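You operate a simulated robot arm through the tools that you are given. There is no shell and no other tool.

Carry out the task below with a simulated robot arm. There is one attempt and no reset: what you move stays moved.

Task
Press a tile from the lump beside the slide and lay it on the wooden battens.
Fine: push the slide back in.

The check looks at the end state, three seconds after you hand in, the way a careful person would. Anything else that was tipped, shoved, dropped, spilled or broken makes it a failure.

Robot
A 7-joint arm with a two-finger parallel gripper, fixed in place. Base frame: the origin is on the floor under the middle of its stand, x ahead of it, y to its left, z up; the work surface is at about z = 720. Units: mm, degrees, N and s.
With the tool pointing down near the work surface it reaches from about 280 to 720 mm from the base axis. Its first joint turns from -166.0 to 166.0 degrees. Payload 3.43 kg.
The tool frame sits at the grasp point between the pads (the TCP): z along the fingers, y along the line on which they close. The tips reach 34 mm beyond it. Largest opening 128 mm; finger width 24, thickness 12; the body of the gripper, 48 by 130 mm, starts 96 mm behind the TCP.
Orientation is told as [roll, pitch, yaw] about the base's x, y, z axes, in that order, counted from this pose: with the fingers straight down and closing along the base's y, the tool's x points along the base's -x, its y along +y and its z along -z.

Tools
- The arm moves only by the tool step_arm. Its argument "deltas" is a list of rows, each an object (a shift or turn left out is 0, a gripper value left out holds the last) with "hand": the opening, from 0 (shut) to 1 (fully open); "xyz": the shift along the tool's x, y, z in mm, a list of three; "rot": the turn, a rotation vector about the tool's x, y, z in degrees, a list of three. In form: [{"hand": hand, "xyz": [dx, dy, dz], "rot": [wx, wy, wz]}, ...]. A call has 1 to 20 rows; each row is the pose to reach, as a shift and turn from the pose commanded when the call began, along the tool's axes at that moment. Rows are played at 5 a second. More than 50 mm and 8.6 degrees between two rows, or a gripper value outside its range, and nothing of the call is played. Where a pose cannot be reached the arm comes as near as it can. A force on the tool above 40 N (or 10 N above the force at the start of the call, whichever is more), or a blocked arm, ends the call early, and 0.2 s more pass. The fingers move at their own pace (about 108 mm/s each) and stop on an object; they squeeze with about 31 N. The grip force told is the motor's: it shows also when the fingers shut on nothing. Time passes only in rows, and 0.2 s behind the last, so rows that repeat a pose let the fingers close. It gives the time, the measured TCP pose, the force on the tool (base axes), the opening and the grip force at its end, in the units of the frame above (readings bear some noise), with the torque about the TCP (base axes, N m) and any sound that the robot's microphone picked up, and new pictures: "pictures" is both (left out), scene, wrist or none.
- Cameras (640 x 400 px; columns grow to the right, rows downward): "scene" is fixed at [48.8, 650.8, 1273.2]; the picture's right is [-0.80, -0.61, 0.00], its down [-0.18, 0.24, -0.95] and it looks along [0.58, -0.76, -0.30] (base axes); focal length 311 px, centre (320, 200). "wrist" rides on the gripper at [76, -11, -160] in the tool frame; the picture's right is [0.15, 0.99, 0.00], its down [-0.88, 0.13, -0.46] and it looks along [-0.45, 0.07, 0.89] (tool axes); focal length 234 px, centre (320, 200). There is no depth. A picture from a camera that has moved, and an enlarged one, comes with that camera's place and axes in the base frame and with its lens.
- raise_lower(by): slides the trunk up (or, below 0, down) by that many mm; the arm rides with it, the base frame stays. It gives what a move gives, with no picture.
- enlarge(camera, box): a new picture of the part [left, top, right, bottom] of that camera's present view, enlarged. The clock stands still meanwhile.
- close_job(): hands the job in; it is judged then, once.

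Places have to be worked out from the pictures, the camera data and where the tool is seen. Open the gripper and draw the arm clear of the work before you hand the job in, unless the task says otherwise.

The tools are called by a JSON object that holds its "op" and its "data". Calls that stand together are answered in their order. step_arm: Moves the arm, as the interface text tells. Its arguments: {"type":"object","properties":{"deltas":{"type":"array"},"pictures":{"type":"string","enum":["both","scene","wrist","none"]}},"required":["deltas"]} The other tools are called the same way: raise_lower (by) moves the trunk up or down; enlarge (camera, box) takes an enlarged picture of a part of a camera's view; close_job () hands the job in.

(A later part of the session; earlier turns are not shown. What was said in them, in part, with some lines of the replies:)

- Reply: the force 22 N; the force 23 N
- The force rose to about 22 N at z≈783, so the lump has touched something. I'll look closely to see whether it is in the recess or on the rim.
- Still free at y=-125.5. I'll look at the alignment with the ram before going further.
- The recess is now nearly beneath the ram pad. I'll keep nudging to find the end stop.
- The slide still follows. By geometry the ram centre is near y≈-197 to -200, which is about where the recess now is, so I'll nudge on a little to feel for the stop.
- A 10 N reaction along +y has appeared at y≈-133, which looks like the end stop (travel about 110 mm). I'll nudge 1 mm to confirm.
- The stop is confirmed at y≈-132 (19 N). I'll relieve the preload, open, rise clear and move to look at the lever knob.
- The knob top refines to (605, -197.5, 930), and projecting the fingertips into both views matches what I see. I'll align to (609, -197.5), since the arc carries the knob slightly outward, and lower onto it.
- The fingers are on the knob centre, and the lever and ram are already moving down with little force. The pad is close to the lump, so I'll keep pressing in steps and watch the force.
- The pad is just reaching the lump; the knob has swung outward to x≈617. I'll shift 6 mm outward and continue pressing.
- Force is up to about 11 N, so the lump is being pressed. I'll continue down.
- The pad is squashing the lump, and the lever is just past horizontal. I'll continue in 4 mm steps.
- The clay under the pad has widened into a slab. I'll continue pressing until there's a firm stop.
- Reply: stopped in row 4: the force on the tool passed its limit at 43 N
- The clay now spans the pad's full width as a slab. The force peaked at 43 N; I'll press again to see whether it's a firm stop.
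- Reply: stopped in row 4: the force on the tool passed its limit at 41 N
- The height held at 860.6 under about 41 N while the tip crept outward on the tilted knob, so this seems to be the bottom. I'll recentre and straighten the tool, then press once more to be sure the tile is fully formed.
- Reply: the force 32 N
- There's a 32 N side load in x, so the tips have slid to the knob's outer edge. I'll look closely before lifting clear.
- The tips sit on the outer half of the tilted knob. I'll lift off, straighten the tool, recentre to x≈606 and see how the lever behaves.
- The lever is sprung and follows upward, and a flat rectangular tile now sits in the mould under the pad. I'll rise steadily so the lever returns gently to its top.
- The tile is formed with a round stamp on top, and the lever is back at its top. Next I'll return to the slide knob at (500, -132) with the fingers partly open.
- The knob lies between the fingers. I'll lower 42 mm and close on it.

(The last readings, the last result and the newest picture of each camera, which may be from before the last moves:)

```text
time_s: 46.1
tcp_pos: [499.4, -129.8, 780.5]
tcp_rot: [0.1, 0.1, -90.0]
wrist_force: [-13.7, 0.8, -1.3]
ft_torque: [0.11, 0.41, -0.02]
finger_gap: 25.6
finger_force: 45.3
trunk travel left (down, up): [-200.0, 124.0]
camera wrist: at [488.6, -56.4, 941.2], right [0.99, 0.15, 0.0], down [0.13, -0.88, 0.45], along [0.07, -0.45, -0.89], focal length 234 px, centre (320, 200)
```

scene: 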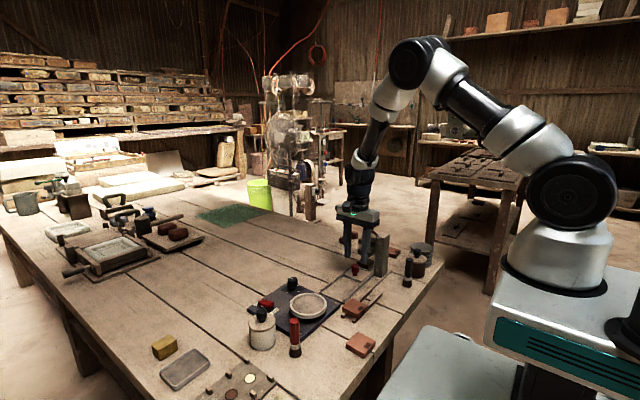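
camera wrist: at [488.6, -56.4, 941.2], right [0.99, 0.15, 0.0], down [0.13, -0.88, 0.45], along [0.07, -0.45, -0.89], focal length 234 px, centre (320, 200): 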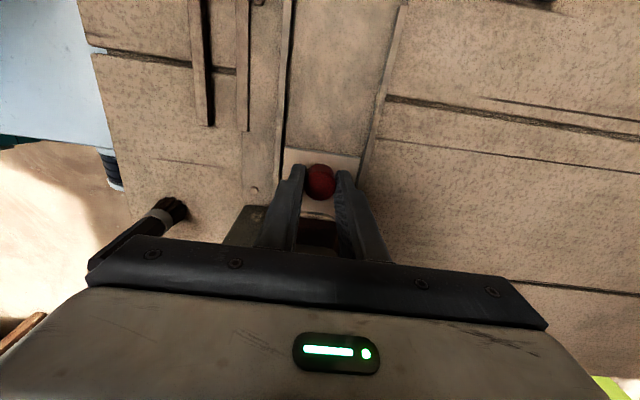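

Knob is gripped. I'll pull the slide out along +y, checking partway.

{"op": "step_arm", "data": {"deltas": [{"hand": 0.05, "xyz": [0, -1.5, 0]}, {"hand": 0.05, "xyz": [8, -1.5, 0]}, {"hand": 0.05, "xyz": [17, -1.5, 0]}, {"hand": 0.05, "xyz": [27, -1.5, 0]}, {"hand": 0.05, "xyz": [37, -1.5, 0]}, {"hand": 0.05, "xyz": [47, -1.5, 0]}, {"hand": 0.05, "xyz": [57, -1.5, 0]}, {"hand": 0.05, "xyz": [67, -1.5, 0]}, {"hand": 0.05, "xyz": [77, -1.5, 0]}, {"hand": 0.05, "xyz": [87, -1.5, 0]}, {"hand": 0.05, "xyz": [95, -1.5, 0]}, {"hand": 0.05, "xyz": [95, -1.5, 0]}], "pictures": "both"}}

```text
time_s: 48.7
tcp_pos: [499.6, -35.5, 780.8]
tcp_rot: [0.4, 0.2, -90.0]
wrist_force: [-2.3, 1.2, -4.6]
ft_torque: [-0.33, 0.29, 0.01]
finger_gap: 25.4
finger_force: 45.0
trunk travel left (down, up): [-200.0, 124.0]
camera wrist: at [488.0, 39.2, 941.1], right [0.99, 0.15, 0.01], down [0.13, -0.88, 0.46], along [0.07, -0.45, -0.89], focal length 234 px, centre (320, 200)
```

scene: 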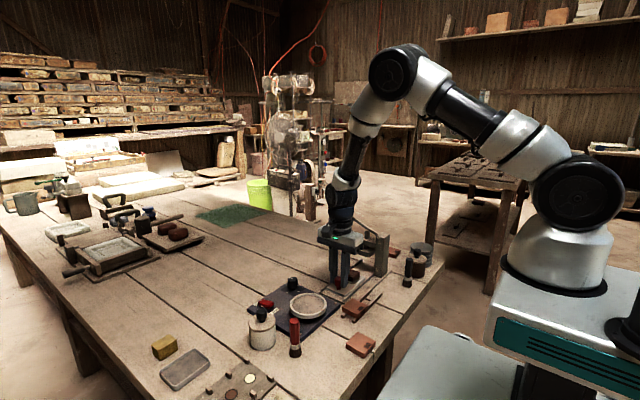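
wrist: 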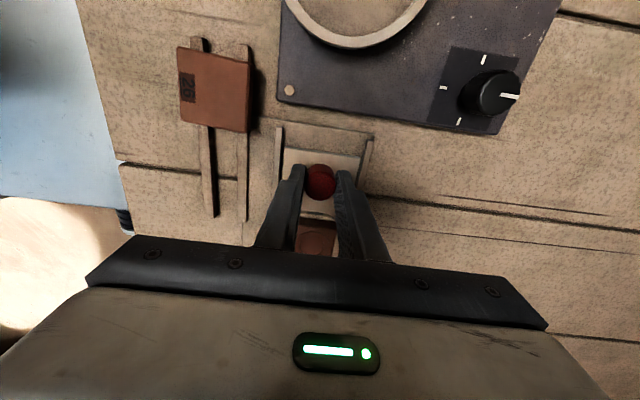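

The slide comes out with the tile aboard. I'll draw the last ~13 mm to its original out position (y≈-22) while watching for the stop.

{"op": "step_arm", "data": {"deltas": [{"hand": 0.05, "xyz": [4, 0, 0]}, {"hand": 0.05, "xyz": [8, 0, 0]}, {"hand": 0.05, "xyz": [12, 0, 0]}, {"hand": 0.05, "xyz": [12, 0, 0]}], "pictures": "wrist"}}

```text
time_s: 49.7
tcp_pos: [500.3, -22.9, 782.2]
tcp_rot: [0.3, 0.2, -89.9]
wrist_force: [0.5, 1.2, -4.6]
ft_torque: [-0.13, 0.18, -0.08]
finger_gap: 25.6
finger_force: 44.4
trunk travel left (down, up): [-200.0, 124.0]
camera wrist: at [487.9, 51.5, 941.1], right [0.99, 0.15, 0.01], down [0.13, -0.88, 0.46], along [0.07, -0.45, -0.89], focal length 234 px, centre (320, 200)
```

wrist: 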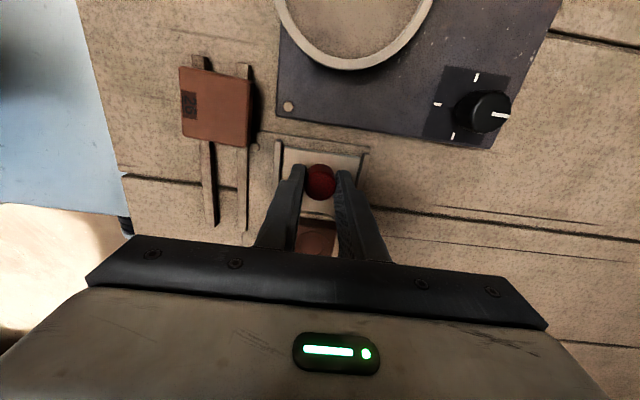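

The slide is at its out position. I'll release the knob, rise, and look at the tile.

{"op": "step_arm", "data": {"deltas": [{"hand": 0.05, "xyz": [0, 0, 0]}, {"hand": 0.3, "xyz": [0, 0, 0]}, {"hand": 0.4, "xyz": [0, 0, 0]}, {"hand": 0.4, "xyz": [0, 0, 0]}, {"hand": 0.4, "xyz": [0, 0, -20]}, {"hand": 0.4, "xyz": [0, 0, -45]}, {"hand": 0.6, "xyz": [0, 0, -80]}, {"hand": 0.7, "xyz": [-15, 0, -110]}, {"hand": 0.8, "xyz": [-30, 0, -130]}, {"hand": 0.8, "xyz": [-30, 0, -130]}], "pictures": "both"}}

```text
time_s: 51.9
tcp_pos: [498.8, -54.3, 911.8]
tcp_rot: [0.3, 0.1, -89.9]
wrist_force: [-1.0, -0.6, -0.5]
ft_torque: [0.01, -0.04, -0.01]
finger_gap: 102.5
finger_force: 0.0
trunk travel left (down, up): [-200.0, 124.0]
camera wrist: at [487.1, 20.1, 1071.0], right [0.99, 0.15, 0.0], down [0.13, -0.88, 0.46], along [0.07, -0.45, -0.89], focal length 234 px, centre (320, 200)
```

scene: 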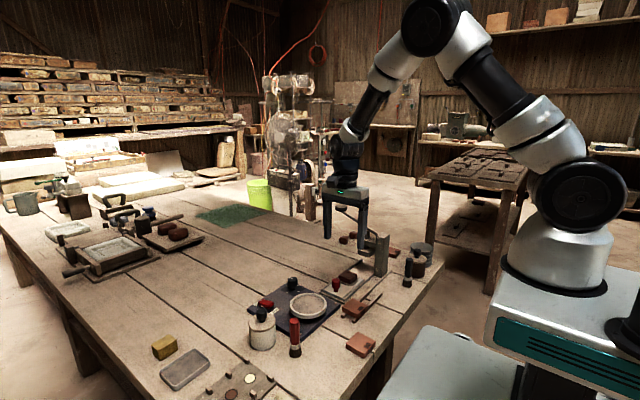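
wrist: 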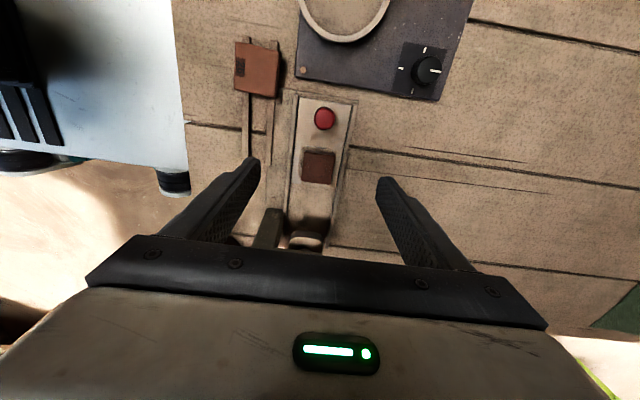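

{"op": "enlarge", "data": {"camera": "wrist", "box": [230, 80, 400, 220]}}

{"op": "enlarge", "data": {"camera": "scene", "box": [310, 240, 410, 330]}}

```text
2.86 times, centred on (315, 150) of wrist
camera zoom: at [487.1, 20.1, 1071.0], right [0.99, 0.15, 0.0], down [0.13, -0.88, 0.46], along [0.07, -0.45, -0.89], focal length 669 px, centre (334, 343)
```

zoom: 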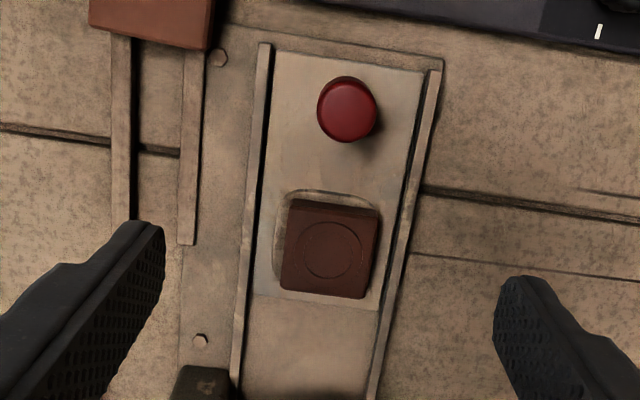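

```text
4.44 times, centred on (360, 285) of scene
camera zoom: at [48.8, 650.8, 1273.2], right [-0.8, -0.61, 0.0], down [-0.18, 0.24, -0.95], along [0.58, -0.76, -0.3], focal length 1382 px, centre (142, -178)
```

zoom: 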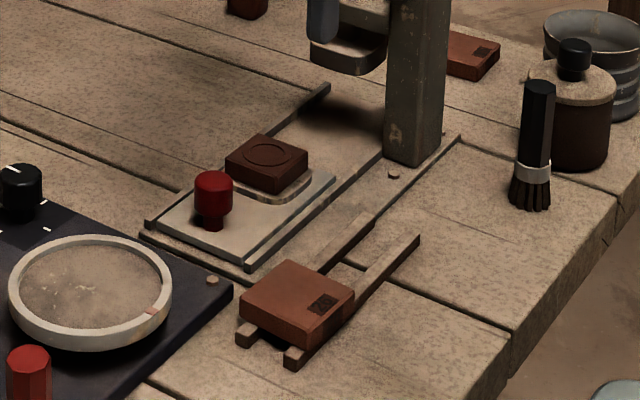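

The pressed tile stands proud of the slide, centred about (501.5, -87.5), roughly 44 mm square and aligned with the axes. Battens are at x≈391.5 and 427.3, free from y≈-103 to -8. I'll position above the tile with a 60 mm opening.

{"op": "step_arm", "data": {"deltas": [{"hand": 0.6, "xyz": [-11, 1, 20]}, {"hand": 0.5, "xyz": [-22, 2, 45]}, {"hand": 0.47, "xyz": [-33, 2.5, 70]}, {"hand": 0.47, "xyz": [-33, 2.5, 95]}, {"hand": 0.47, "xyz": [-33, 2.5, 112]}, {"hand": 0.47, "xyz": [-33, 2.5, 112]}], "pictures": "both"}}

```text
time_s: 53.3
tcp_pos: [504.1, -87.2, 800.0]
tcp_rot: [0.3, 0.2, -90.0]
wrist_force: [-0.7, 1.0, -0.2]
ft_torque: [0.0, 0.04, -0.03]
finger_gap: 60.2
finger_force: 0.1
trunk travel left (down, up): [-200.0, 124.0]
camera wrist: at [491.4, -12.1, 958.7], right [0.99, 0.15, 0.0], down [0.13, -0.88, 0.46], along [0.07, -0.45, -0.89], focal length 234 px, centre (320, 200)
```

scene: 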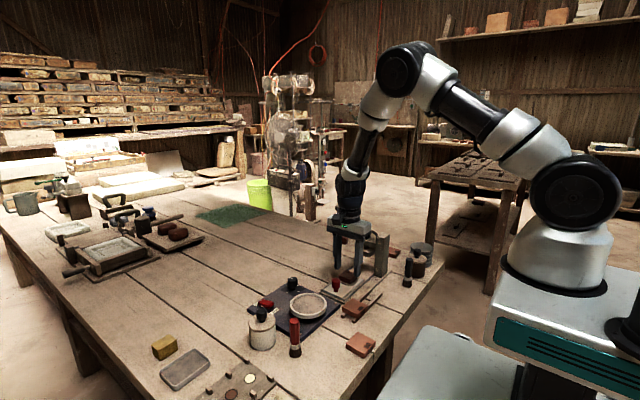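
wrist: 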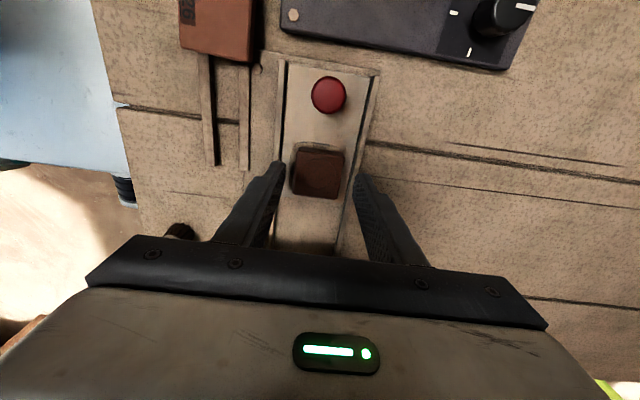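

{"op": "enlarge", "data": {"camera": "wrist", "box": [240, 60, 400, 220]}}

{"op": "enlarge", "data": {"camera": "scene", "box": [310, 230, 410, 320]}}

```text
2.50 times, centred on (320, 140) of wrist
camera zoom: at [491.4, -12.1, 958.7], right [0.99, 0.15, 0.0], down [0.13, -0.88, 0.46], along [0.07, -0.45, -0.89], focal length 585 px, centre (320, 350)
```

zoom: 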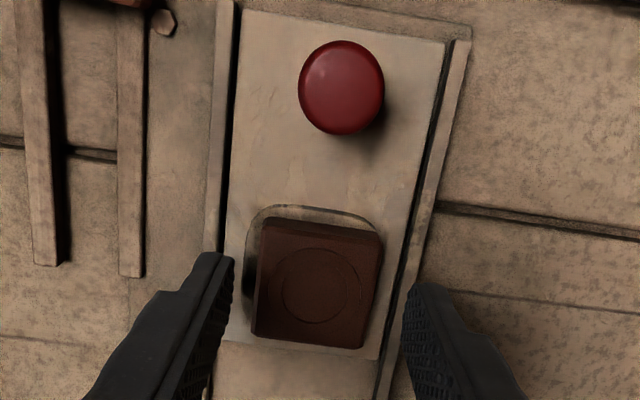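

```text
4.44 times, centred on (360, 275) of scene
camera zoom: at [48.8, 650.8, 1273.2], right [-0.8, -0.61, 0.0], down [-0.18, 0.24, -0.95], along [0.58, -0.76, -0.3], focal length 1382 px, centre (142, -133)
```

zoom: 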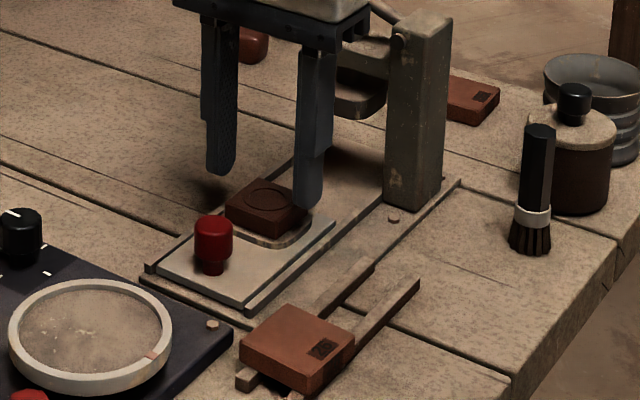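

The tile (about 43 mm square, centre ≈(502.6, -90)) is centred between the fingers. I'll shift 2.5 mm toward -y and lower so the tips are at about z=746.

{"op": "step_arm", "data": {"deltas": [{"hand": 0.47, "xyz": [-2.5, -0.5, 6]}, {"hand": 0.47, "xyz": [-2.5, -0.5, 12]}, {"hand": 0.47, "xyz": [-2.5, -0.5, 17]}, {"hand": 0.47, "xyz": [-2.5, -0.5, 20]}, {"hand": 0.47, "xyz": [-2.5, -0.5, 20]}], "pictures": "both"}}

```text
time_s: 54.5
tcp_pos: [501.4, -91.5, 779.3]
tcp_rot: [0.3, 0.1, -90.0]
wrist_force: [0.0, -0.7, 0.9]
ft_torque: [0.01, 0.01, 0.01]
finger_gap: 60.2
finger_force: 0.0
trunk travel left (down, up): [-200.0, 124.0]
camera wrist: at [490.0, -15.0, 939.2], right [0.99, 0.15, 0.0], down [0.13, -0.88, 0.46], along [0.07, -0.45, -0.89], focal length 234 px, centre (320, 200)
```

scene: 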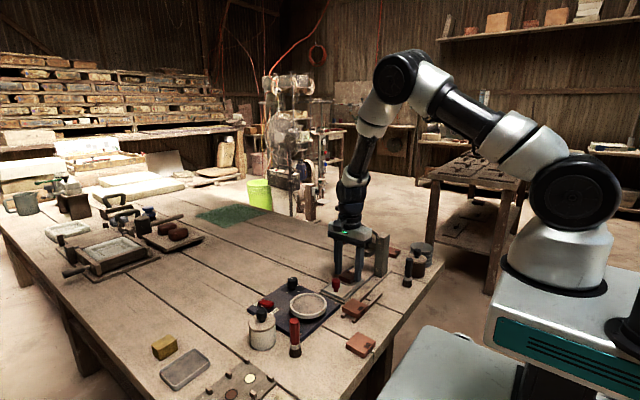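
wrist: 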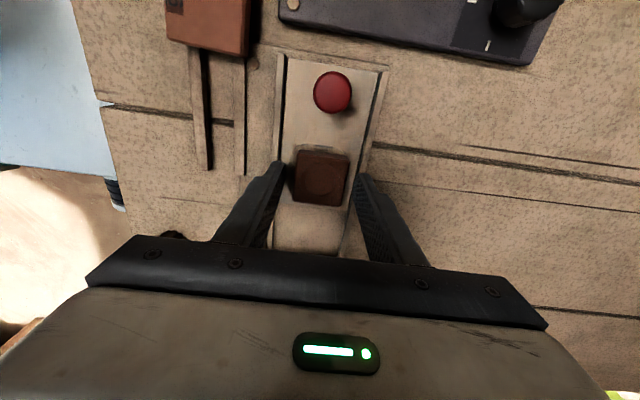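

{"op": "enlarge", "data": {"camera": "scene", "box": [310, 240, 400, 310]}}

{"op": "enlarge", "data": {"camera": "wrist", "box": [240, 100, 400, 220]}}

```text
5.71 times, centred on (355, 275) of scene
camera zoom: at [48.8, 650.8, 1273.2], right [-0.8, -0.61, 0.0], down [-0.18, 0.24, -0.95], along [0.58, -0.76, -0.3], focal length 1777 px, centre (120, -229)
```

zoom: 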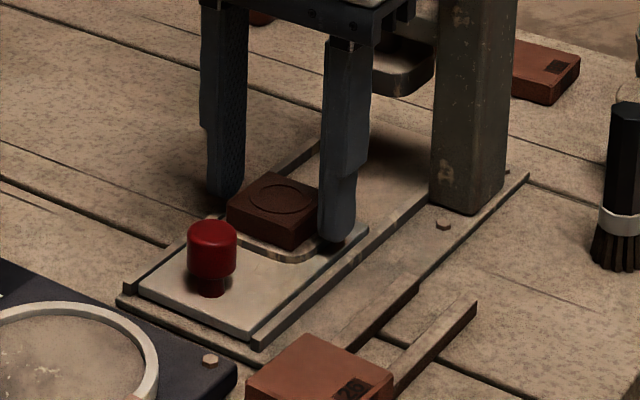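

```text
3.33 times, centred on (320, 160) of wrist
camera zoom: at [490.0, -15.0, 939.2], right [0.99, 0.15, 0.0], down [0.13, -0.88, 0.46], along [0.07, -0.45, -0.89], focal length 781 px, centre (320, 333)
```

zoom: 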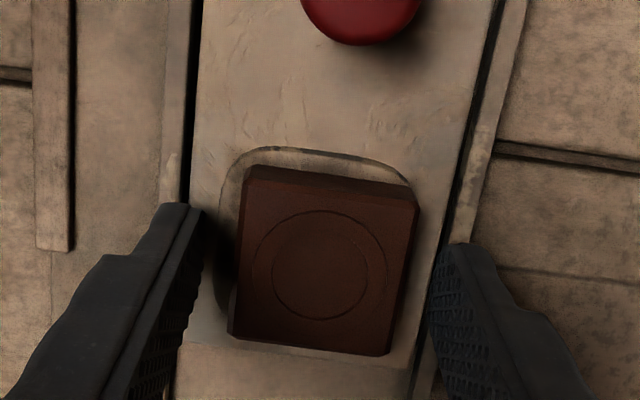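

The fingers straddle the tile with the tips just above the slide. I'll close on it now.

{"op": "step_arm", "data": {"deltas": [{"hand": 0.38, "xyz": [0, 0, 0]}, {"hand": 0.3, "xyz": [0, 0, 0]}, {"hand": 0.25, "xyz": [0, 0, 0]}, {"hand": 0.25, "xyz": [0, 0, 0]}], "pictures": "wrist"}}

```text
time_s: 55.5
tcp_pos: [502.6, -89.2, 779.2]
tcp_rot: [0.4, 0.1, -90.0]
wrist_force: [-0.8, 0.1, -1.0]
ft_torque: [-0.03, 0.0, 0.03]
finger_gap: 43.2
finger_force: 31.1
trunk travel left (down, up): [-200.0, 124.0]
camera wrist: at [489.9, -14.9, 939.2], right [0.99, 0.15, 0.0], down [0.13, -0.88, 0.46], along [0.07, -0.45, -0.89], focal length 234 px, centre (320, 200)
```

wrist: 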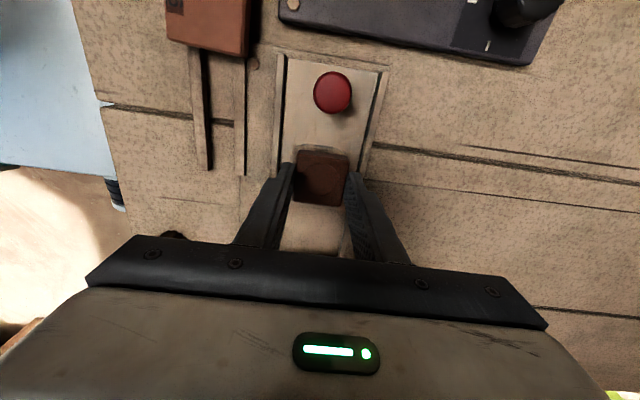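

The tile is gripped at 43.2 mm and 31 N. I'll lift straight up and check that it comes along.

{"op": "step_arm", "data": {"deltas": [{"hand": 0.25, "xyz": [0, 0, -8]}, {"hand": 0.25, "xyz": [0, 0, -20]}, {"hand": 0.25, "xyz": [0, 0, -40]}, {"hand": 0.25, "xyz": [0, 0, -60]}, {"hand": 0.25, "xyz": [0, 0, -60]}], "pictures": "both"}}

```text
time_s: 56.7
tcp_pos: [501.5, -89.9, 839.0]
tcp_rot: [0.3, 0.2, -90.0]
wrist_force: [0.2, -0.1, -0.9]
ft_torque: [0.01, -0.01, -0.02]
finger_gap: 42.8
finger_force: 31.2
trunk travel left (down, up): [-200.0, 124.0]
camera wrist: at [489.7, -15.2, 999.4], right [0.99, 0.15, 0.01], down [0.13, -0.88, 0.46], along [0.07, -0.45, -0.89], focal length 234 px, centre (320, 200)
```

scene: 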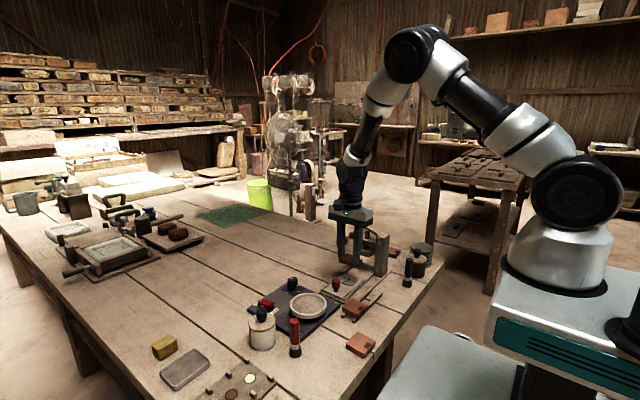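
wrist: 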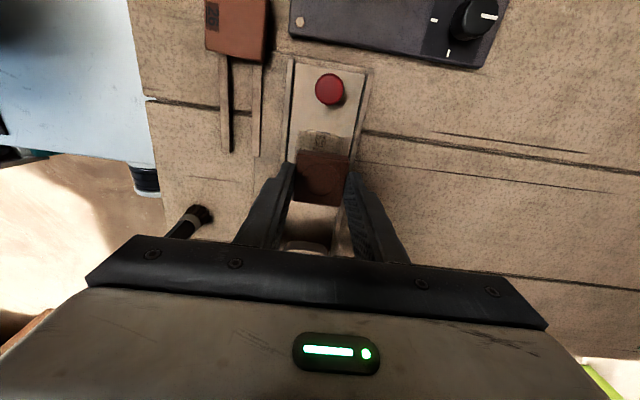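

{"op": "enlarge", "data": {"camera": "scene", "box": [310, 220, 410, 310]}}

{"op": "enlarge", "data": {"camera": "wrist", "box": [190, 0, 390, 220]}}

```text
4.44 times, centred on (360, 265) of scene
camera zoom: at [48.8, 650.8, 1273.2], right [-0.8, -0.61, 0.0], down [-0.18, 0.24, -0.95], along [0.58, -0.76, -0.3], focal length 1382 px, centre (142, -89)
```

zoom: 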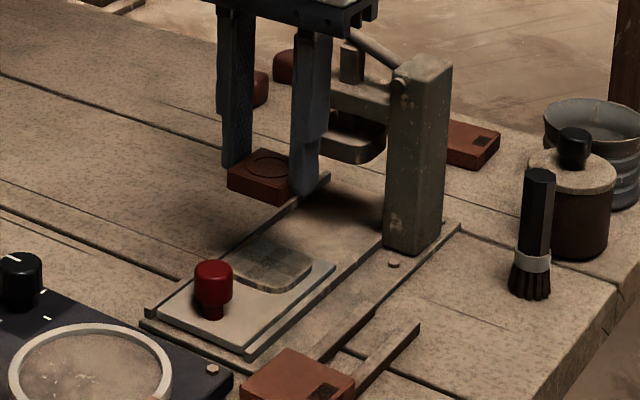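

```text
1.82 times, centred on (290, 110) of wrist
camera zoom: at [489.7, -15.2, 999.4], right [0.99, 0.15, 0.01], down [0.13, -0.88, 0.46], along [0.07, -0.45, -0.89], focal length 426 px, centre (374, 364)
```

zoom: 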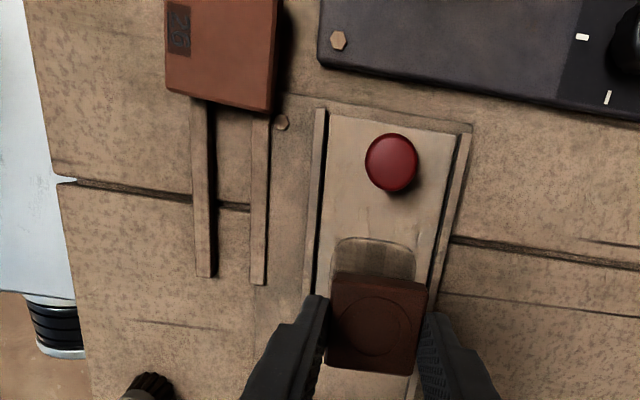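

The tile is held level. The battens re-measure to x≈393 and 427, so centre ≈410; I'll carry the tile to (410, -57) at the same height and check.

{"op": "step_arm", "data": {"deltas": [{"hand": 0.25, "xyz": [8, -20, 0]}, {"hand": 0.25, "xyz": [16, -40, 0]}, {"hand": 0.25, "xyz": [24, -60, 0]}, {"hand": 0.25, "xyz": [30, -80, 0]}, {"hand": 0.25, "xyz": [33, -91.5, 0]}, {"hand": 0.25, "xyz": [33, -91.5, 0]}], "pictures": "both"}}

```text
time_s: 58.1
tcp_pos: [408.7, -56.2, 839.4]
tcp_rot: [0.3, 0.0, -90.0]
wrist_force: [0.0, -0.4, -1.0]
ft_torque: [0.01, 0.01, -0.04]
finger_gap: 42.8
finger_force: 31.0
trunk travel left (down, up): [-200.0, 124.0]
camera wrist: at [398.2, 18.5, 999.1], right [0.99, 0.15, 0.01], down [0.13, -0.88, 0.46], along [0.07, -0.45, -0.89], focal length 234 px, centre (320, 200)
```

scene: 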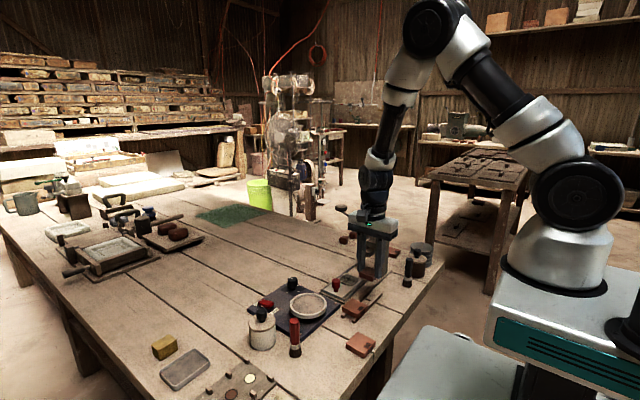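
wrist: 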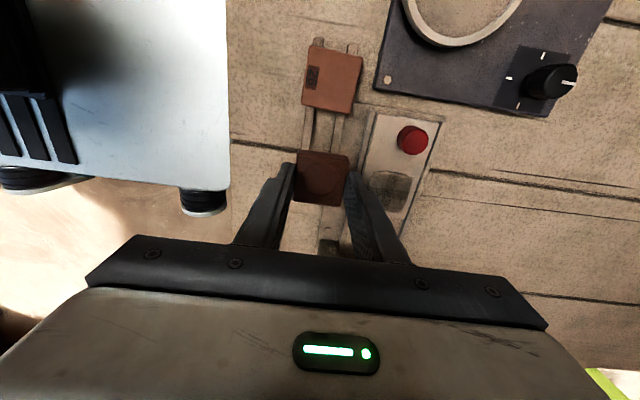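

{"op": "enlarge", "data": {"camera": "wrist", "box": [250, 30, 410, 220]}}

{"op": "enlarge", "data": {"camera": "scene", "box": [320, 230, 420, 330]}}

```text
2.11 times, centred on (330, 125) of wrist
camera zoom: at [398.2, 18.5, 999.1], right [0.99, 0.15, 0.01], down [0.13, -0.88, 0.46], along [0.07, -0.45, -0.89], focal length 493 px, centre (299, 358)
```

zoom: 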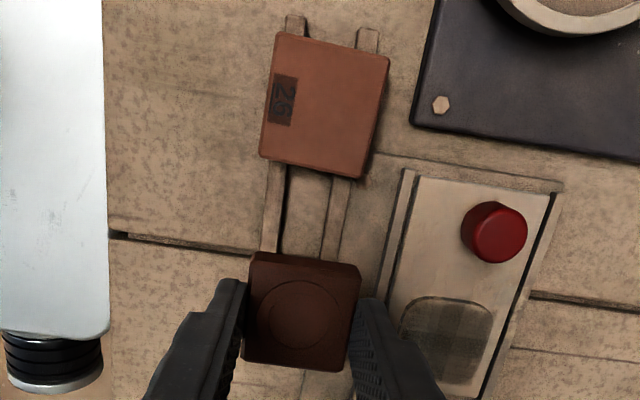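

```text
4.00 times, centred on (370, 280) of scene
camera zoom: at [48.8, 650.8, 1273.2], right [-0.8, -0.61, 0.0], down [-0.18, 0.24, -0.95], along [0.58, -0.76, -0.3], focal length 1244 px, centre (120, -120)
```

zoom: 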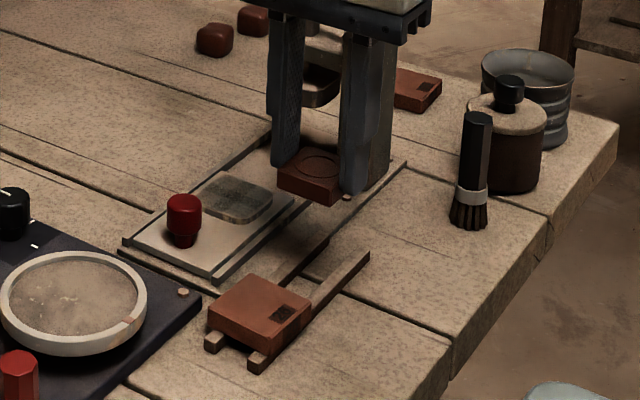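

The tile is centred over the battens (x≈392 and 426.5) with about 27 mm to the existing tile. I'll lower to just above the battens.

{"op": "step_arm", "data": {"deltas": [{"hand": 0.25, "xyz": [0, -0.5, 20]}, {"hand": 0.25, "xyz": [0, -0.5, 40]}, {"hand": 0.25, "xyz": [0, -0.5, 52]}, {"hand": 0.25, "xyz": [0, -0.5, 60]}, {"hand": 0.25, "xyz": [0, -0.5, 60]}], "pictures": "both"}}

```text
time_s: 59.3
tcp_pos: [411.0, -55.9, 778.8]
tcp_rot: [0.4, 0.1, -89.9]
wrist_force: [-0.2, -1.0, -0.3]
ft_torque: [-0.01, 0.01, -0.01]
finger_gap: 43.2
finger_force: 30.8
trunk travel left (down, up): [-200.0, 124.0]
camera wrist: at [398.2, 18.8, 938.8], right [0.99, 0.15, 0.01], down [0.13, -0.88, 0.46], along [0.07, -0.45, -0.89], focal length 234 px, centre (320, 200)
```

scene: 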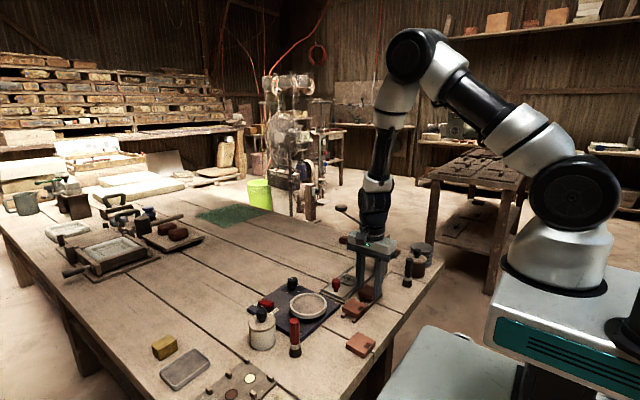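
wrist: 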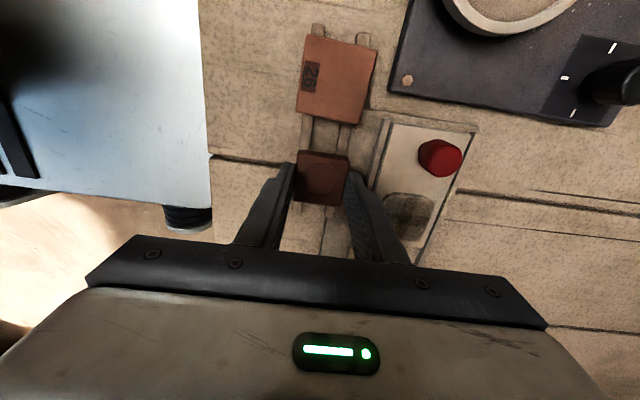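

{"op": "enlarge", "data": {"camera": "scene", "box": [325, 260, 405, 330]}}

{"op": "enlarge", "data": {"camera": "wrist", "box": [250, 80, 410, 220]}}

```text
5.71 times, centred on (365, 295) of scene
camera zoom: at [48.8, 650.8, 1273.2], right [-0.8, -0.61, 0.0], down [-0.18, 0.24, -0.95], along [0.58, -0.76, -0.3], focal length 1777 px, centre (63, -343)
```

zoom: 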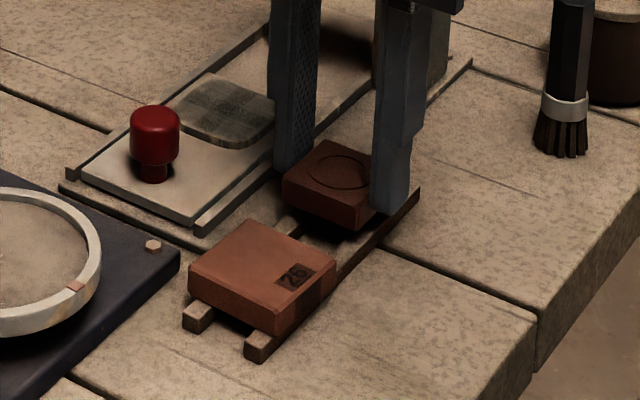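

```text
2.86 times, centred on (330, 150) of wrist
camera zoom: at [398.2, 18.8, 938.8], right [0.99, 0.15, 0.01], down [0.13, -0.88, 0.46], along [0.07, -0.45, -0.89], focal length 669 px, centre (291, 343)
```

zoom: 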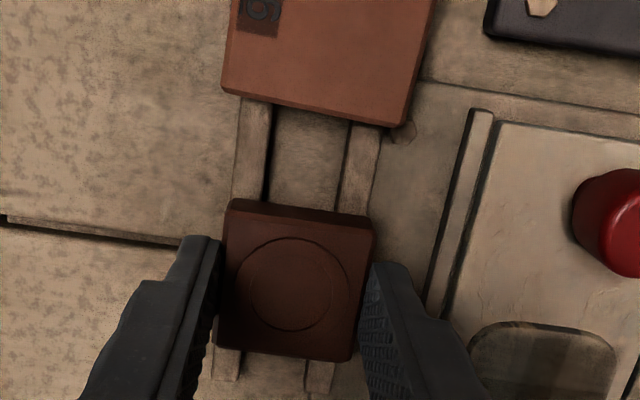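

Alignment is good apart from about 2 mm in x. I'll correct -1.5 mm and lower in small steps, feeling for contact.

{"op": "step_arm", "data": {"deltas": [{"hand": 0.25, "xyz": [0, -1.5, 2]}, {"hand": 0.25, "xyz": [0, -1.5, 4]}, {"hand": 0.25, "xyz": [0, -1.5, 5]}, {"hand": 0.25, "xyz": [0, -1.5, 5]}], "pictures": "none"}}

```text
time_s: 60.3
tcp_pos: [408.2, -56.0, 773.8]
tcp_rot: [0.3, 0.0, -90.0]
wrist_force: [0.0, 0.4, -0.2]
ft_torque: [0.04, -0.03, -0.01]
finger_gap: 42.7
finger_force: 30.9
trunk travel left (down, up): [-200.0, 124.0]
```

{"op": "step_arm", "data": {"deltas": [{"hand": 0.25, "xyz": [0, 0, 1]}, {"hand": 0.25, "xyz": [0, 0, 2]}, {"hand": 0.25, "xyz": [0, 0, 2]}], "pictures": "none"}}

```text
time_s: 61.1
tcp_pos: [409.5, -55.9, 771.7]
tcp_rot: [0.3, 0.1, -90.0]
wrist_force: [0.0, 1.1, -0.2]
ft_torque: [-0.05, -0.03, 0.02]
finger_gap: 43.1
finger_force: 30.8
trunk travel left (down, up): [-200.0, 124.0]
```

No contact yet at 771.7; I'll continue 1 mm at a time.

{"op": "step_arm", "data": {"deltas": [{"hand": 0.25, "xyz": [0, 0, 1]}, {"hand": 0.25, "xyz": [0, 0, 2]}, {"hand": 0.25, "xyz": [0, 0, 2]}], "pictures": "both"}}

```text
time_s: 61.9
tcp_pos: [407.2, -55.7, 769.1]
tcp_rot: [0.3, 0.1, -90.0]
wrist_force: [-0.4, -0.3, -0.5]
ft_torque: [-0.01, 0.02, -0.01]
finger_gap: 43.0
finger_force: 30.6
trunk travel left (down, up): [-200.0, 124.0]
camera wrist: at [396.4, 18.4, 930.0], right [0.99, 0.15, 0.0], down [0.13, -0.88, 0.45], along [0.07, -0.45, -0.89], focal length 234 px, centre (320, 200)
```

scene: 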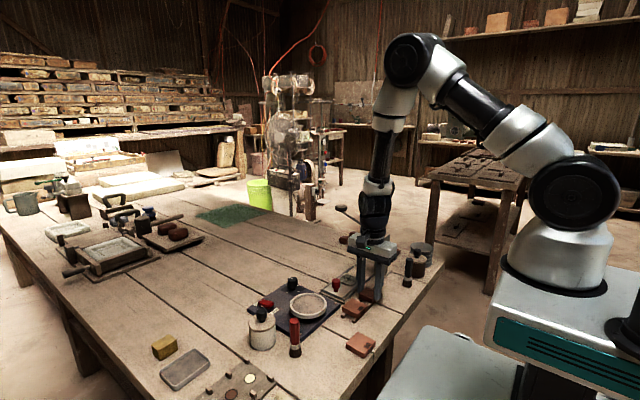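
wrist: 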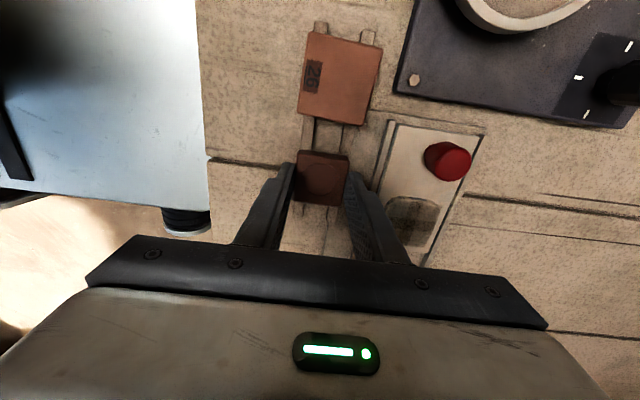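

{"op": "enlarge", "data": {"camera": "scene", "box": [335, 270, 395, 330]}}

{"op": "enlarge", "data": {"camera": "wrist", "box": [260, 90, 400, 220]}}

```text
6.67 times, centred on (365, 300) of scene
camera zoom: at [48.8, 650.8, 1273.2], right [-0.8, -0.61, 0.0], down [-0.18, 0.24, -0.95], along [0.58, -0.76, -0.3], focal length 2074 px, centre (20, -467)
```

zoom: 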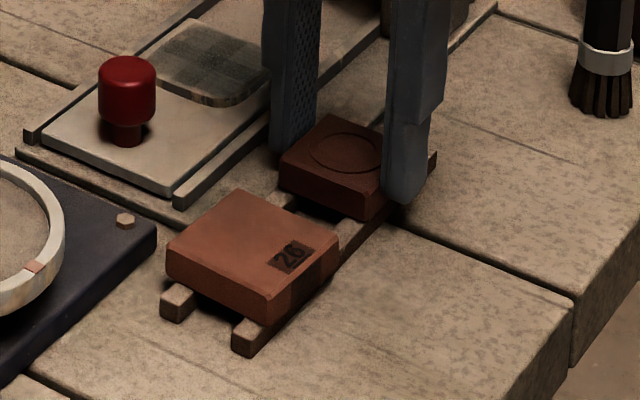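

```text
3.08 times, centred on (330, 155) of wrist
camera zoom: at [396.4, 18.4, 930.0], right [0.99, 0.15, 0.0], down [0.13, -0.88, 0.45], along [0.07, -0.45, -0.89], focal length 720 px, centre (289, 338)
```

zoom: 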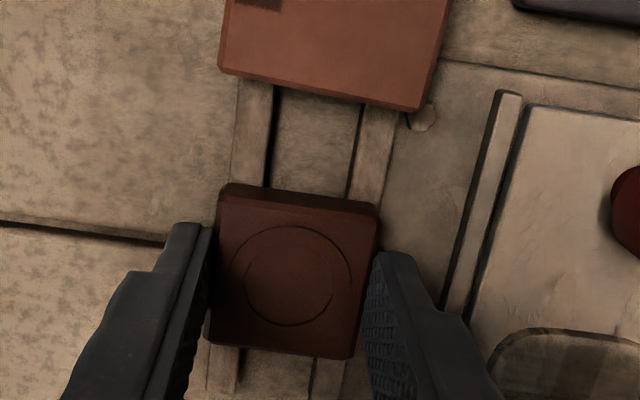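

It's close to the battens. I'll continue in 1 mm steps.

{"op": "step_arm", "data": {"deltas": [{"hand": 0.25, "xyz": [0, 0, 1]}, {"hand": 0.25, "xyz": [0, 0, 2]}, {"hand": 0.25, "xyz": [0, 0, 2]}], "pictures": "none"}}

```text
time_s: 62.7
tcp_pos: [407.3, -55.9, 768.8]
tcp_rot: [0.5, 0.0, -90.0]
wrist_force: [-3.6, 0.6, 19.1]
ft_torque: [0.04, 0.22, 0.01]
finger_gap: 43.1
finger_force: 31.2
trunk travel left (down, up): [-200.0, 124.0]
```

Contact: 19 N at z≈768.8, so the tile is on the battens. I'll ease off the preload, open gently, and rise.

{"op": "step_arm", "data": {"deltas": [{"hand": 0.25, "xyz": [0, 0, -1.5]}, {"hand": 0.38, "xyz": [0, 0, -1.5]}, {"hand": 0.42, "xyz": [0, 0, -1.5]}, {"hand": 0.44, "xyz": [0, 0, -1.5]}, {"hand": 0.44, "xyz": [0, 0, -12]}, {"hand": 0.44, "xyz": [0, 0, -30]}, {"hand": 0.44, "xyz": [0, 0, -55]}, {"hand": 0.44, "xyz": [0, 0, -80]}, {"hand": 0.44, "xyz": [0, 0, -80]}], "pictures": "both"}}

```text
time_s: 64.7
tcp_pos: [408.1, -55.8, 847.4]
tcp_rot: [0.2, 0.0, -90.0]
wrist_force: [-0.4, -0.1, -0.1]
ft_torque: [-0.02, -0.01, 0.02]
finger_gap: 56.4
finger_force: 0.0
trunk travel left (down, up): [-200.0, 124.0]
camera wrist: at [396.4, 18.8, 1007.4], right [0.99, 0.15, 0.0], down [0.13, -0.88, 0.46], along [0.07, -0.45, -0.89], focal length 234 px, centre (320, 200)
```

scene: 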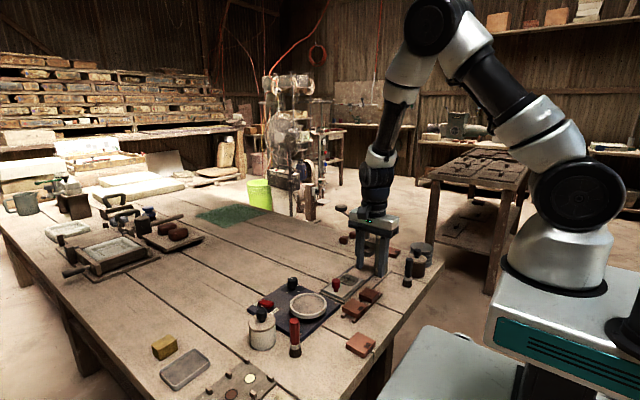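
wrist: 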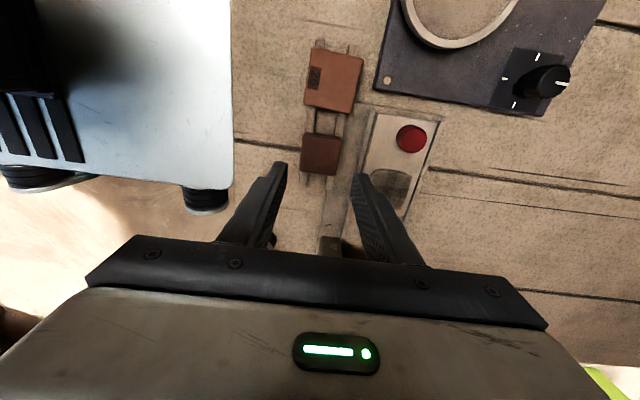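

{"op": "enlarge", "data": {"camera": "scene", "box": [325, 260, 405, 330]}}

{"op": "enlarge", "data": {"camera": "wrist", "box": [260, 30, 440, 220]}}

```text
5.71 times, centred on (365, 295) of scene
camera zoom: at [48.8, 650.8, 1273.2], right [-0.8, -0.61, 0.0], down [-0.18, 0.24, -0.95], along [0.58, -0.76, -0.3], focal length 1777 px, centre (63, -343)
```

zoom: 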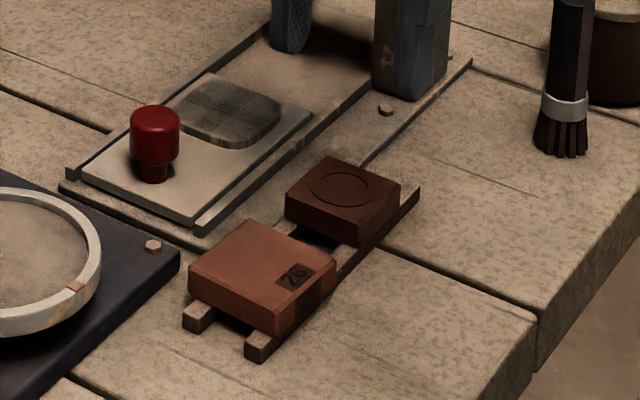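

```text
2.11 times, centred on (350, 125) of wrist
camera zoom: at [396.4, 18.8, 1007.4], right [0.99, 0.15, 0.0], down [0.13, -0.88, 0.46], along [0.07, -0.45, -0.89], focal length 493 px, centre (257, 358)
```

zoom: 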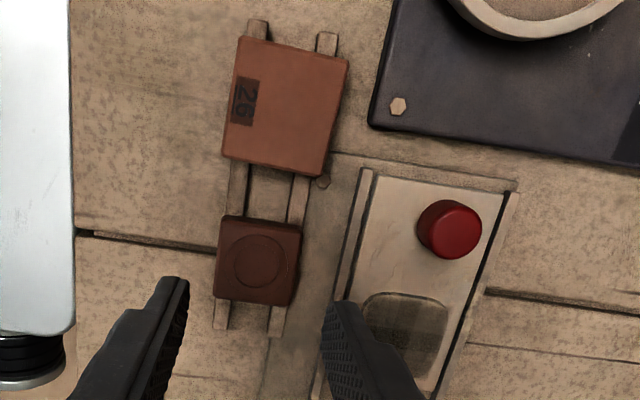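

The new tile lies flat across both battens. Now I'll move over to the slide's knob at (500, -22) to push the slide back in.

{"op": "step_arm", "data": {"deltas": [{"hand": 0.44, "xyz": [5, 20, -5]}, {"hand": 0.44, "xyz": [12, 45, -5]}, {"hand": 0.44, "xyz": [22, 70, -5]}, {"hand": 0.44, "xyz": [33, 92, 0]}, {"hand": 0.44, "xyz": [33, 92, 22]}, {"hand": 0.44, "xyz": [33, 92, 22]}], "pictures": "both"}}

```text
time_s: 66.1
tcp_pos: [500.8, -22.2, 825.4]
tcp_rot: [0.2, 0.2, -90.0]
wrist_force: [0.6, -0.4, 0.3]
ft_torque: [-0.01, 0.01, 0.0]
finger_gap: 56.4
finger_force: 0.1
trunk travel left (down, up): [-200.0, 124.0]
camera wrist: at [489.1, 51.1, 985.7], right [0.99, 0.15, 0.0], down [0.13, -0.88, 0.45], along [0.07, -0.45, -0.89], focal length 234 px, centre (320, 200)
```

scene: 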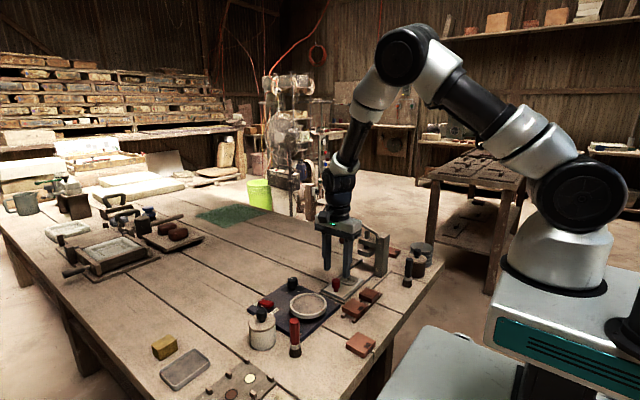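
wrist: 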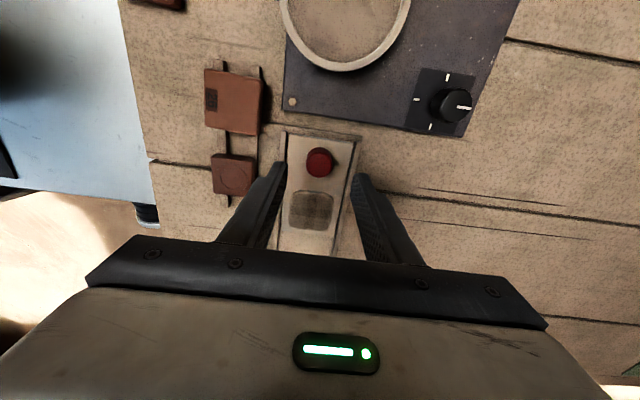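

The knob is centred between the fingers. I'll lower 44 mm and close on it.

{"op": "step_arm", "data": {"deltas": [{"hand": 0.44, "xyz": [0, 0, 15]}, {"hand": 0.44, "xyz": [0, 0, 30]}, {"hand": 0.44, "xyz": [0, -0.5, 44]}, {"hand": 0.44, "xyz": [0, -0.5, 44]}, {"hand": 0.2, "xyz": [0, -0.5, 44]}, {"hand": 0.05, "xyz": [0, -0.5, 44]}, {"hand": 0.05, "xyz": [0, -0.5, 44]}, {"hand": 0.05, "xyz": [0, -0.5, 44]}], "pictures": "wrist"}}

```text
time_s: 67.9
tcp_pos: [499.6, -22.9, 780.9]
tcp_rot: [0.2, 0.1, -90.0]
wrist_force: [0.1, -0.3, -2.0]
ft_torque: [0.06, 0.21, -0.02]
finger_gap: 25.6
finger_force: 45.0
trunk travel left (down, up): [-200.0, 124.0]
camera wrist: at [488.1, 51.2, 941.9], right [0.99, 0.15, 0.0], down [0.13, -0.88, 0.45], along [0.07, -0.45, -0.89], focal length 234 px, centre (320, 200)
```

wrist: 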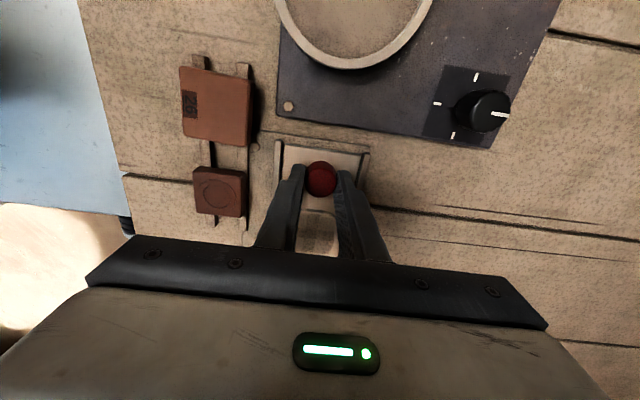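

Gripped cleanly with no side load. I'll push the slide in, first 104 mm, then the last few mm to the stop.

{"op": "step_arm", "data": {"deltas": [{"hand": 0.05, "xyz": [-6, 0, 0]}, {"hand": 0.05, "xyz": [-15, 0, 0]}, {"hand": 0.05, "xyz": [-25, 0, 0]}, {"hand": 0.05, "xyz": [-35, 0, 0]}, {"hand": 0.05, "xyz": [-45, 0, 0]}, {"hand": 0.05, "xyz": [-55, 0, 0]}, {"hand": 0.05, "xyz": [-65, 0, 0]}, {"hand": 0.05, "xyz": [-75, 0, 0]}, {"hand": 0.05, "xyz": [-85, 0, 0]}, {"hand": 0.05, "xyz": [-95, 0, 0]}, {"hand": 0.05, "xyz": [-104, 0, 0]}, {"hand": 0.05, "xyz": [-104, 0, 0]}], "pictures": "both"}}

```text
time_s: 70.5
tcp_pos: [500.2, -127.8, 782.6]
tcp_rot: [0.4, 0.2, -90.0]
wrist_force: [-0.1, -0.8, 1.6]
ft_torque: [0.55, 0.32, 0.0]
finger_gap: 25.3
finger_force: 45.0
trunk travel left (down, up): [-200.0, 124.0]
camera wrist: at [488.0, -53.1, 941.9], right [0.99, 0.15, 0.0], down [0.13, -0.88, 0.46], along [0.07, -0.45, -0.89], focal length 234 px, centre (320, 200)
```

scene: 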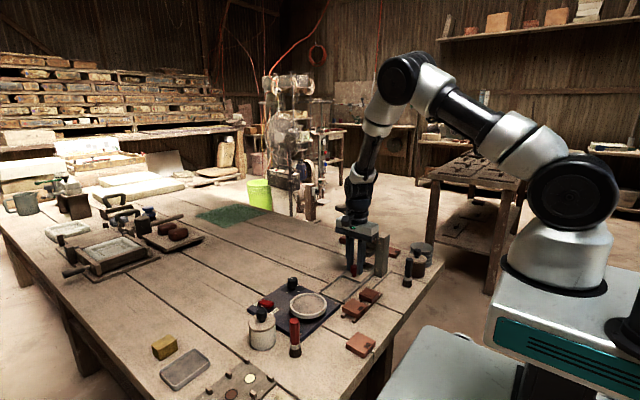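
wrist: 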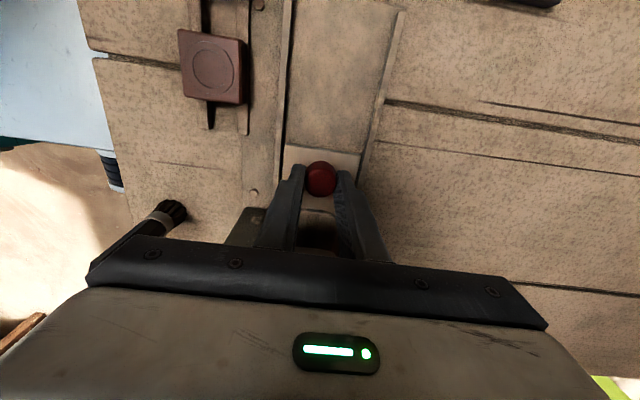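

I'm at y=-127.8; I'll push the last few mm until the stop pushes back.

{"op": "step_arm", "data": {"deltas": [{"hand": 0.05, "xyz": [-2, 0, 0]}, {"hand": 0.05, "xyz": [-4, 0, 0]}, {"hand": 0.05, "xyz": [-6, 0, 0]}, {"hand": 0.05, "xyz": [-6, 0, 0]}], "pictures": "none"}}

```text
time_s: 71.5
tcp_pos: [500.9, -134.4, 781.7]
tcp_rot: [0.4, 0.1, -89.9]
wrist_force: [1.6, 1.1, 0.8]
ft_torque: [-0.27, 0.19, -0.04]
finger_gap: 25.6
finger_force: 44.8
trunk travel left (down, up): [-200.0, 124.0]
```

{"op": "step_arm", "data": {"deltas": [{"hand": 0.05, "xyz": [-1, 0, 0]}, {"hand": 0.05, "xyz": [-2, 0, 0]}, {"hand": 0.05, "xyz": [-2, 0, 0]}], "pictures": "none"}}

```text
time_s: 72.3
tcp_pos: [499.7, -133.6, 781.9]
tcp_rot: [0.2, 0.1, -89.8]
wrist_force: [1.9, 8.3, 2.1]
ft_torque: [-0.52, 0.18, 0.11]
finger_gap: 25.6
finger_force: 45.0
trunk travel left (down, up): [-200.0, 124.0]
```

A reaction of 8 N shows the stop is reached. I'll push 1.5 mm more to seat it.

{"op": "step_arm", "data": {"deltas": [{"hand": 0.05, "xyz": [-1.5, 0, 0]}, {"hand": 0.05, "xyz": [-1.5, 0, 0]}], "pictures": "none"}}

```text
time_s: 72.9
tcp_pos: [501.0, -133.9, 781.4]
tcp_rot: [0.2, 0.3, -89.9]
wrist_force: [2.4, 18.0, 3.5]
ft_torque: [0.07, 0.1, 0.04]
finger_gap: 25.5
finger_force: 45.1
trunk travel left (down, up): [-200.0, 124.0]
```

Firm stop at 18 N, so the slide is fully in. I'll ease the preload, release, rise straight up, and draw the arm back and up clear of the work.

{"op": "step_arm", "data": {"deltas": [{"hand": 0.05, "xyz": [1.5, 0, 0]}, {"hand": 0.3, "xyz": [1.5, 0, 0]}, {"hand": 0.42, "xyz": [1.5, 0, 0]}, {"hand": 0.42, "xyz": [1.5, 0, 0]}, {"hand": 0.42, "xyz": [1.5, 0, -15]}, {"hand": 0.42, "xyz": [1.5, 0, -40]}, {"hand": 0.42, "xyz": [1.5, 0, -70]}, {"hand": 0.42, "xyz": [5, 0, -105]}, {"hand": 0.5, "xyz": [15, 0, -145]}, {"hand": 0.7, "xyz": [30, 0, -185]}, {"hand": 1.0, "xyz": [50, -10, -225]}, {"hand": 1.0, "xyz": [75, -20, -265]}, {"hand": 1.0, "xyz": [100, -20, -300]}, {"hand": 1.0, "xyz": [120, -20, -330]}, {"hand": 1.0, "xyz": [120, -20, -330]}], "pictures": "both"}}

```text
time_s: 76.1
tcp_pos: [477.0, -17.1, 1113.4]
tcp_rot: [0.2, 0.1, -90.0]
wrist_force: [-0.3, -1.0, -0.5]
ft_torque: [-0.01, 0.01, -0.02]
finger_gap: 128.0
finger_force: 0.0
trunk travel left (down, up): [-200.0, 124.0]
camera wrist: at [465.1, 58.0, 1273.0], right [0.99, 0.15, 0.0], down [0.13, -0.88, 0.46], along [0.07, -0.45, -0.89], focal length 234 px, centre (320, 200)
```

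scene: 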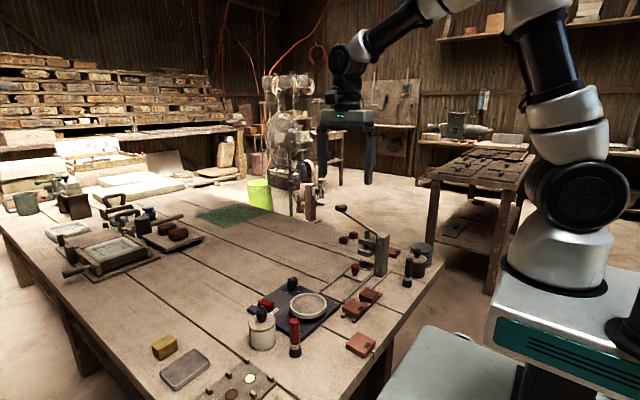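
wrist: 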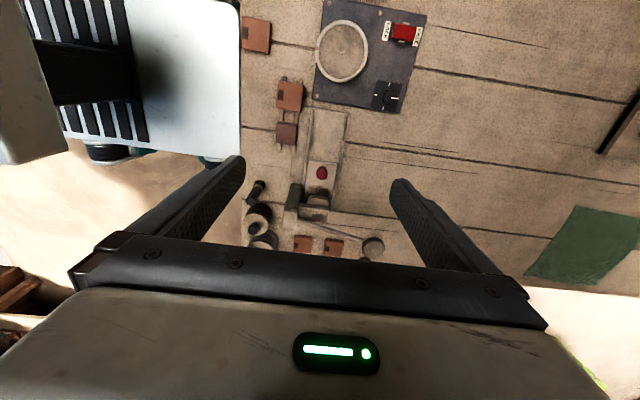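

The arm is clear with the gripper open. I'll check the final state closely before handing in.

{"op": "enlarge", "data": {"camera": "scene", "box": [310, 200, 430, 330]}}

{"op": "enlarge", "data": {"camera": "wrist", "box": [230, 60, 400, 260]}}

```text
3.08 times, centred on (370, 265) of scene
camera zoom: at [48.8, 650.8, 1273.2], right [-0.8, -0.61, 0.0], down [-0.18, 0.24, -0.95], along [0.58, -0.76, -0.3], focal length 957 px, centre (166, 0)
```

zoom: 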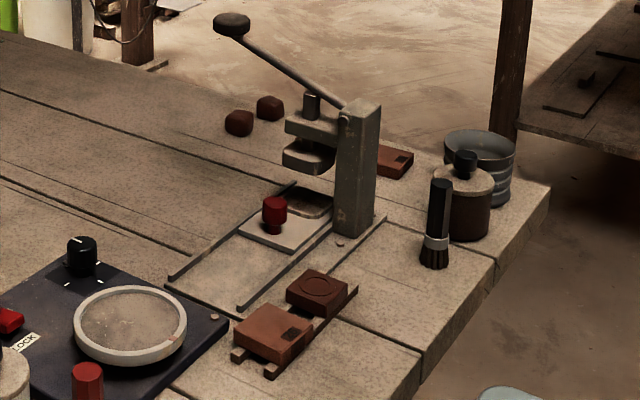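

```text
2.00 times, centred on (315, 160) of wrist
camera zoom: at [465.1, 58.0, 1273.0], right [0.99, 0.15, 0.0], down [0.13, -0.88, 0.46], along [0.07, -0.45, -0.89], focal length 468 px, centre (330, 280)
```

zoom: 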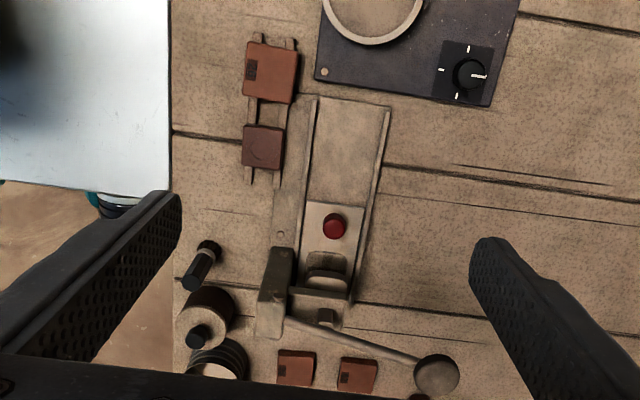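

The stamped tile rests flat on both battens beside the existing one. The slide is fully in under the raised ram, nothing else has moved, and the open gripper is clear, so I'm handing the job in.

{"op": "close_job", "data": {}}

```text
The job is handed in.
```

The tile is pressed and lying flat across both wooden battens, next to the one already there. The slide is pushed back in against its stop.

- **Pressing:** I put the lump in the mould, slid it under the press and pulled the lever down until it wouldn't go further. That left a flat, square tile, about 43 mm across, with a round stamp on top.
- **Laying it down:** The new tile sits about 27 mm from the existing one.
- **Final state:** The lever is back up, the gripper is open and the arm is clear of the work. In the last pictures I saw nothing else moved or knocked over.

The job is handed in, but no result of the check came back to me.
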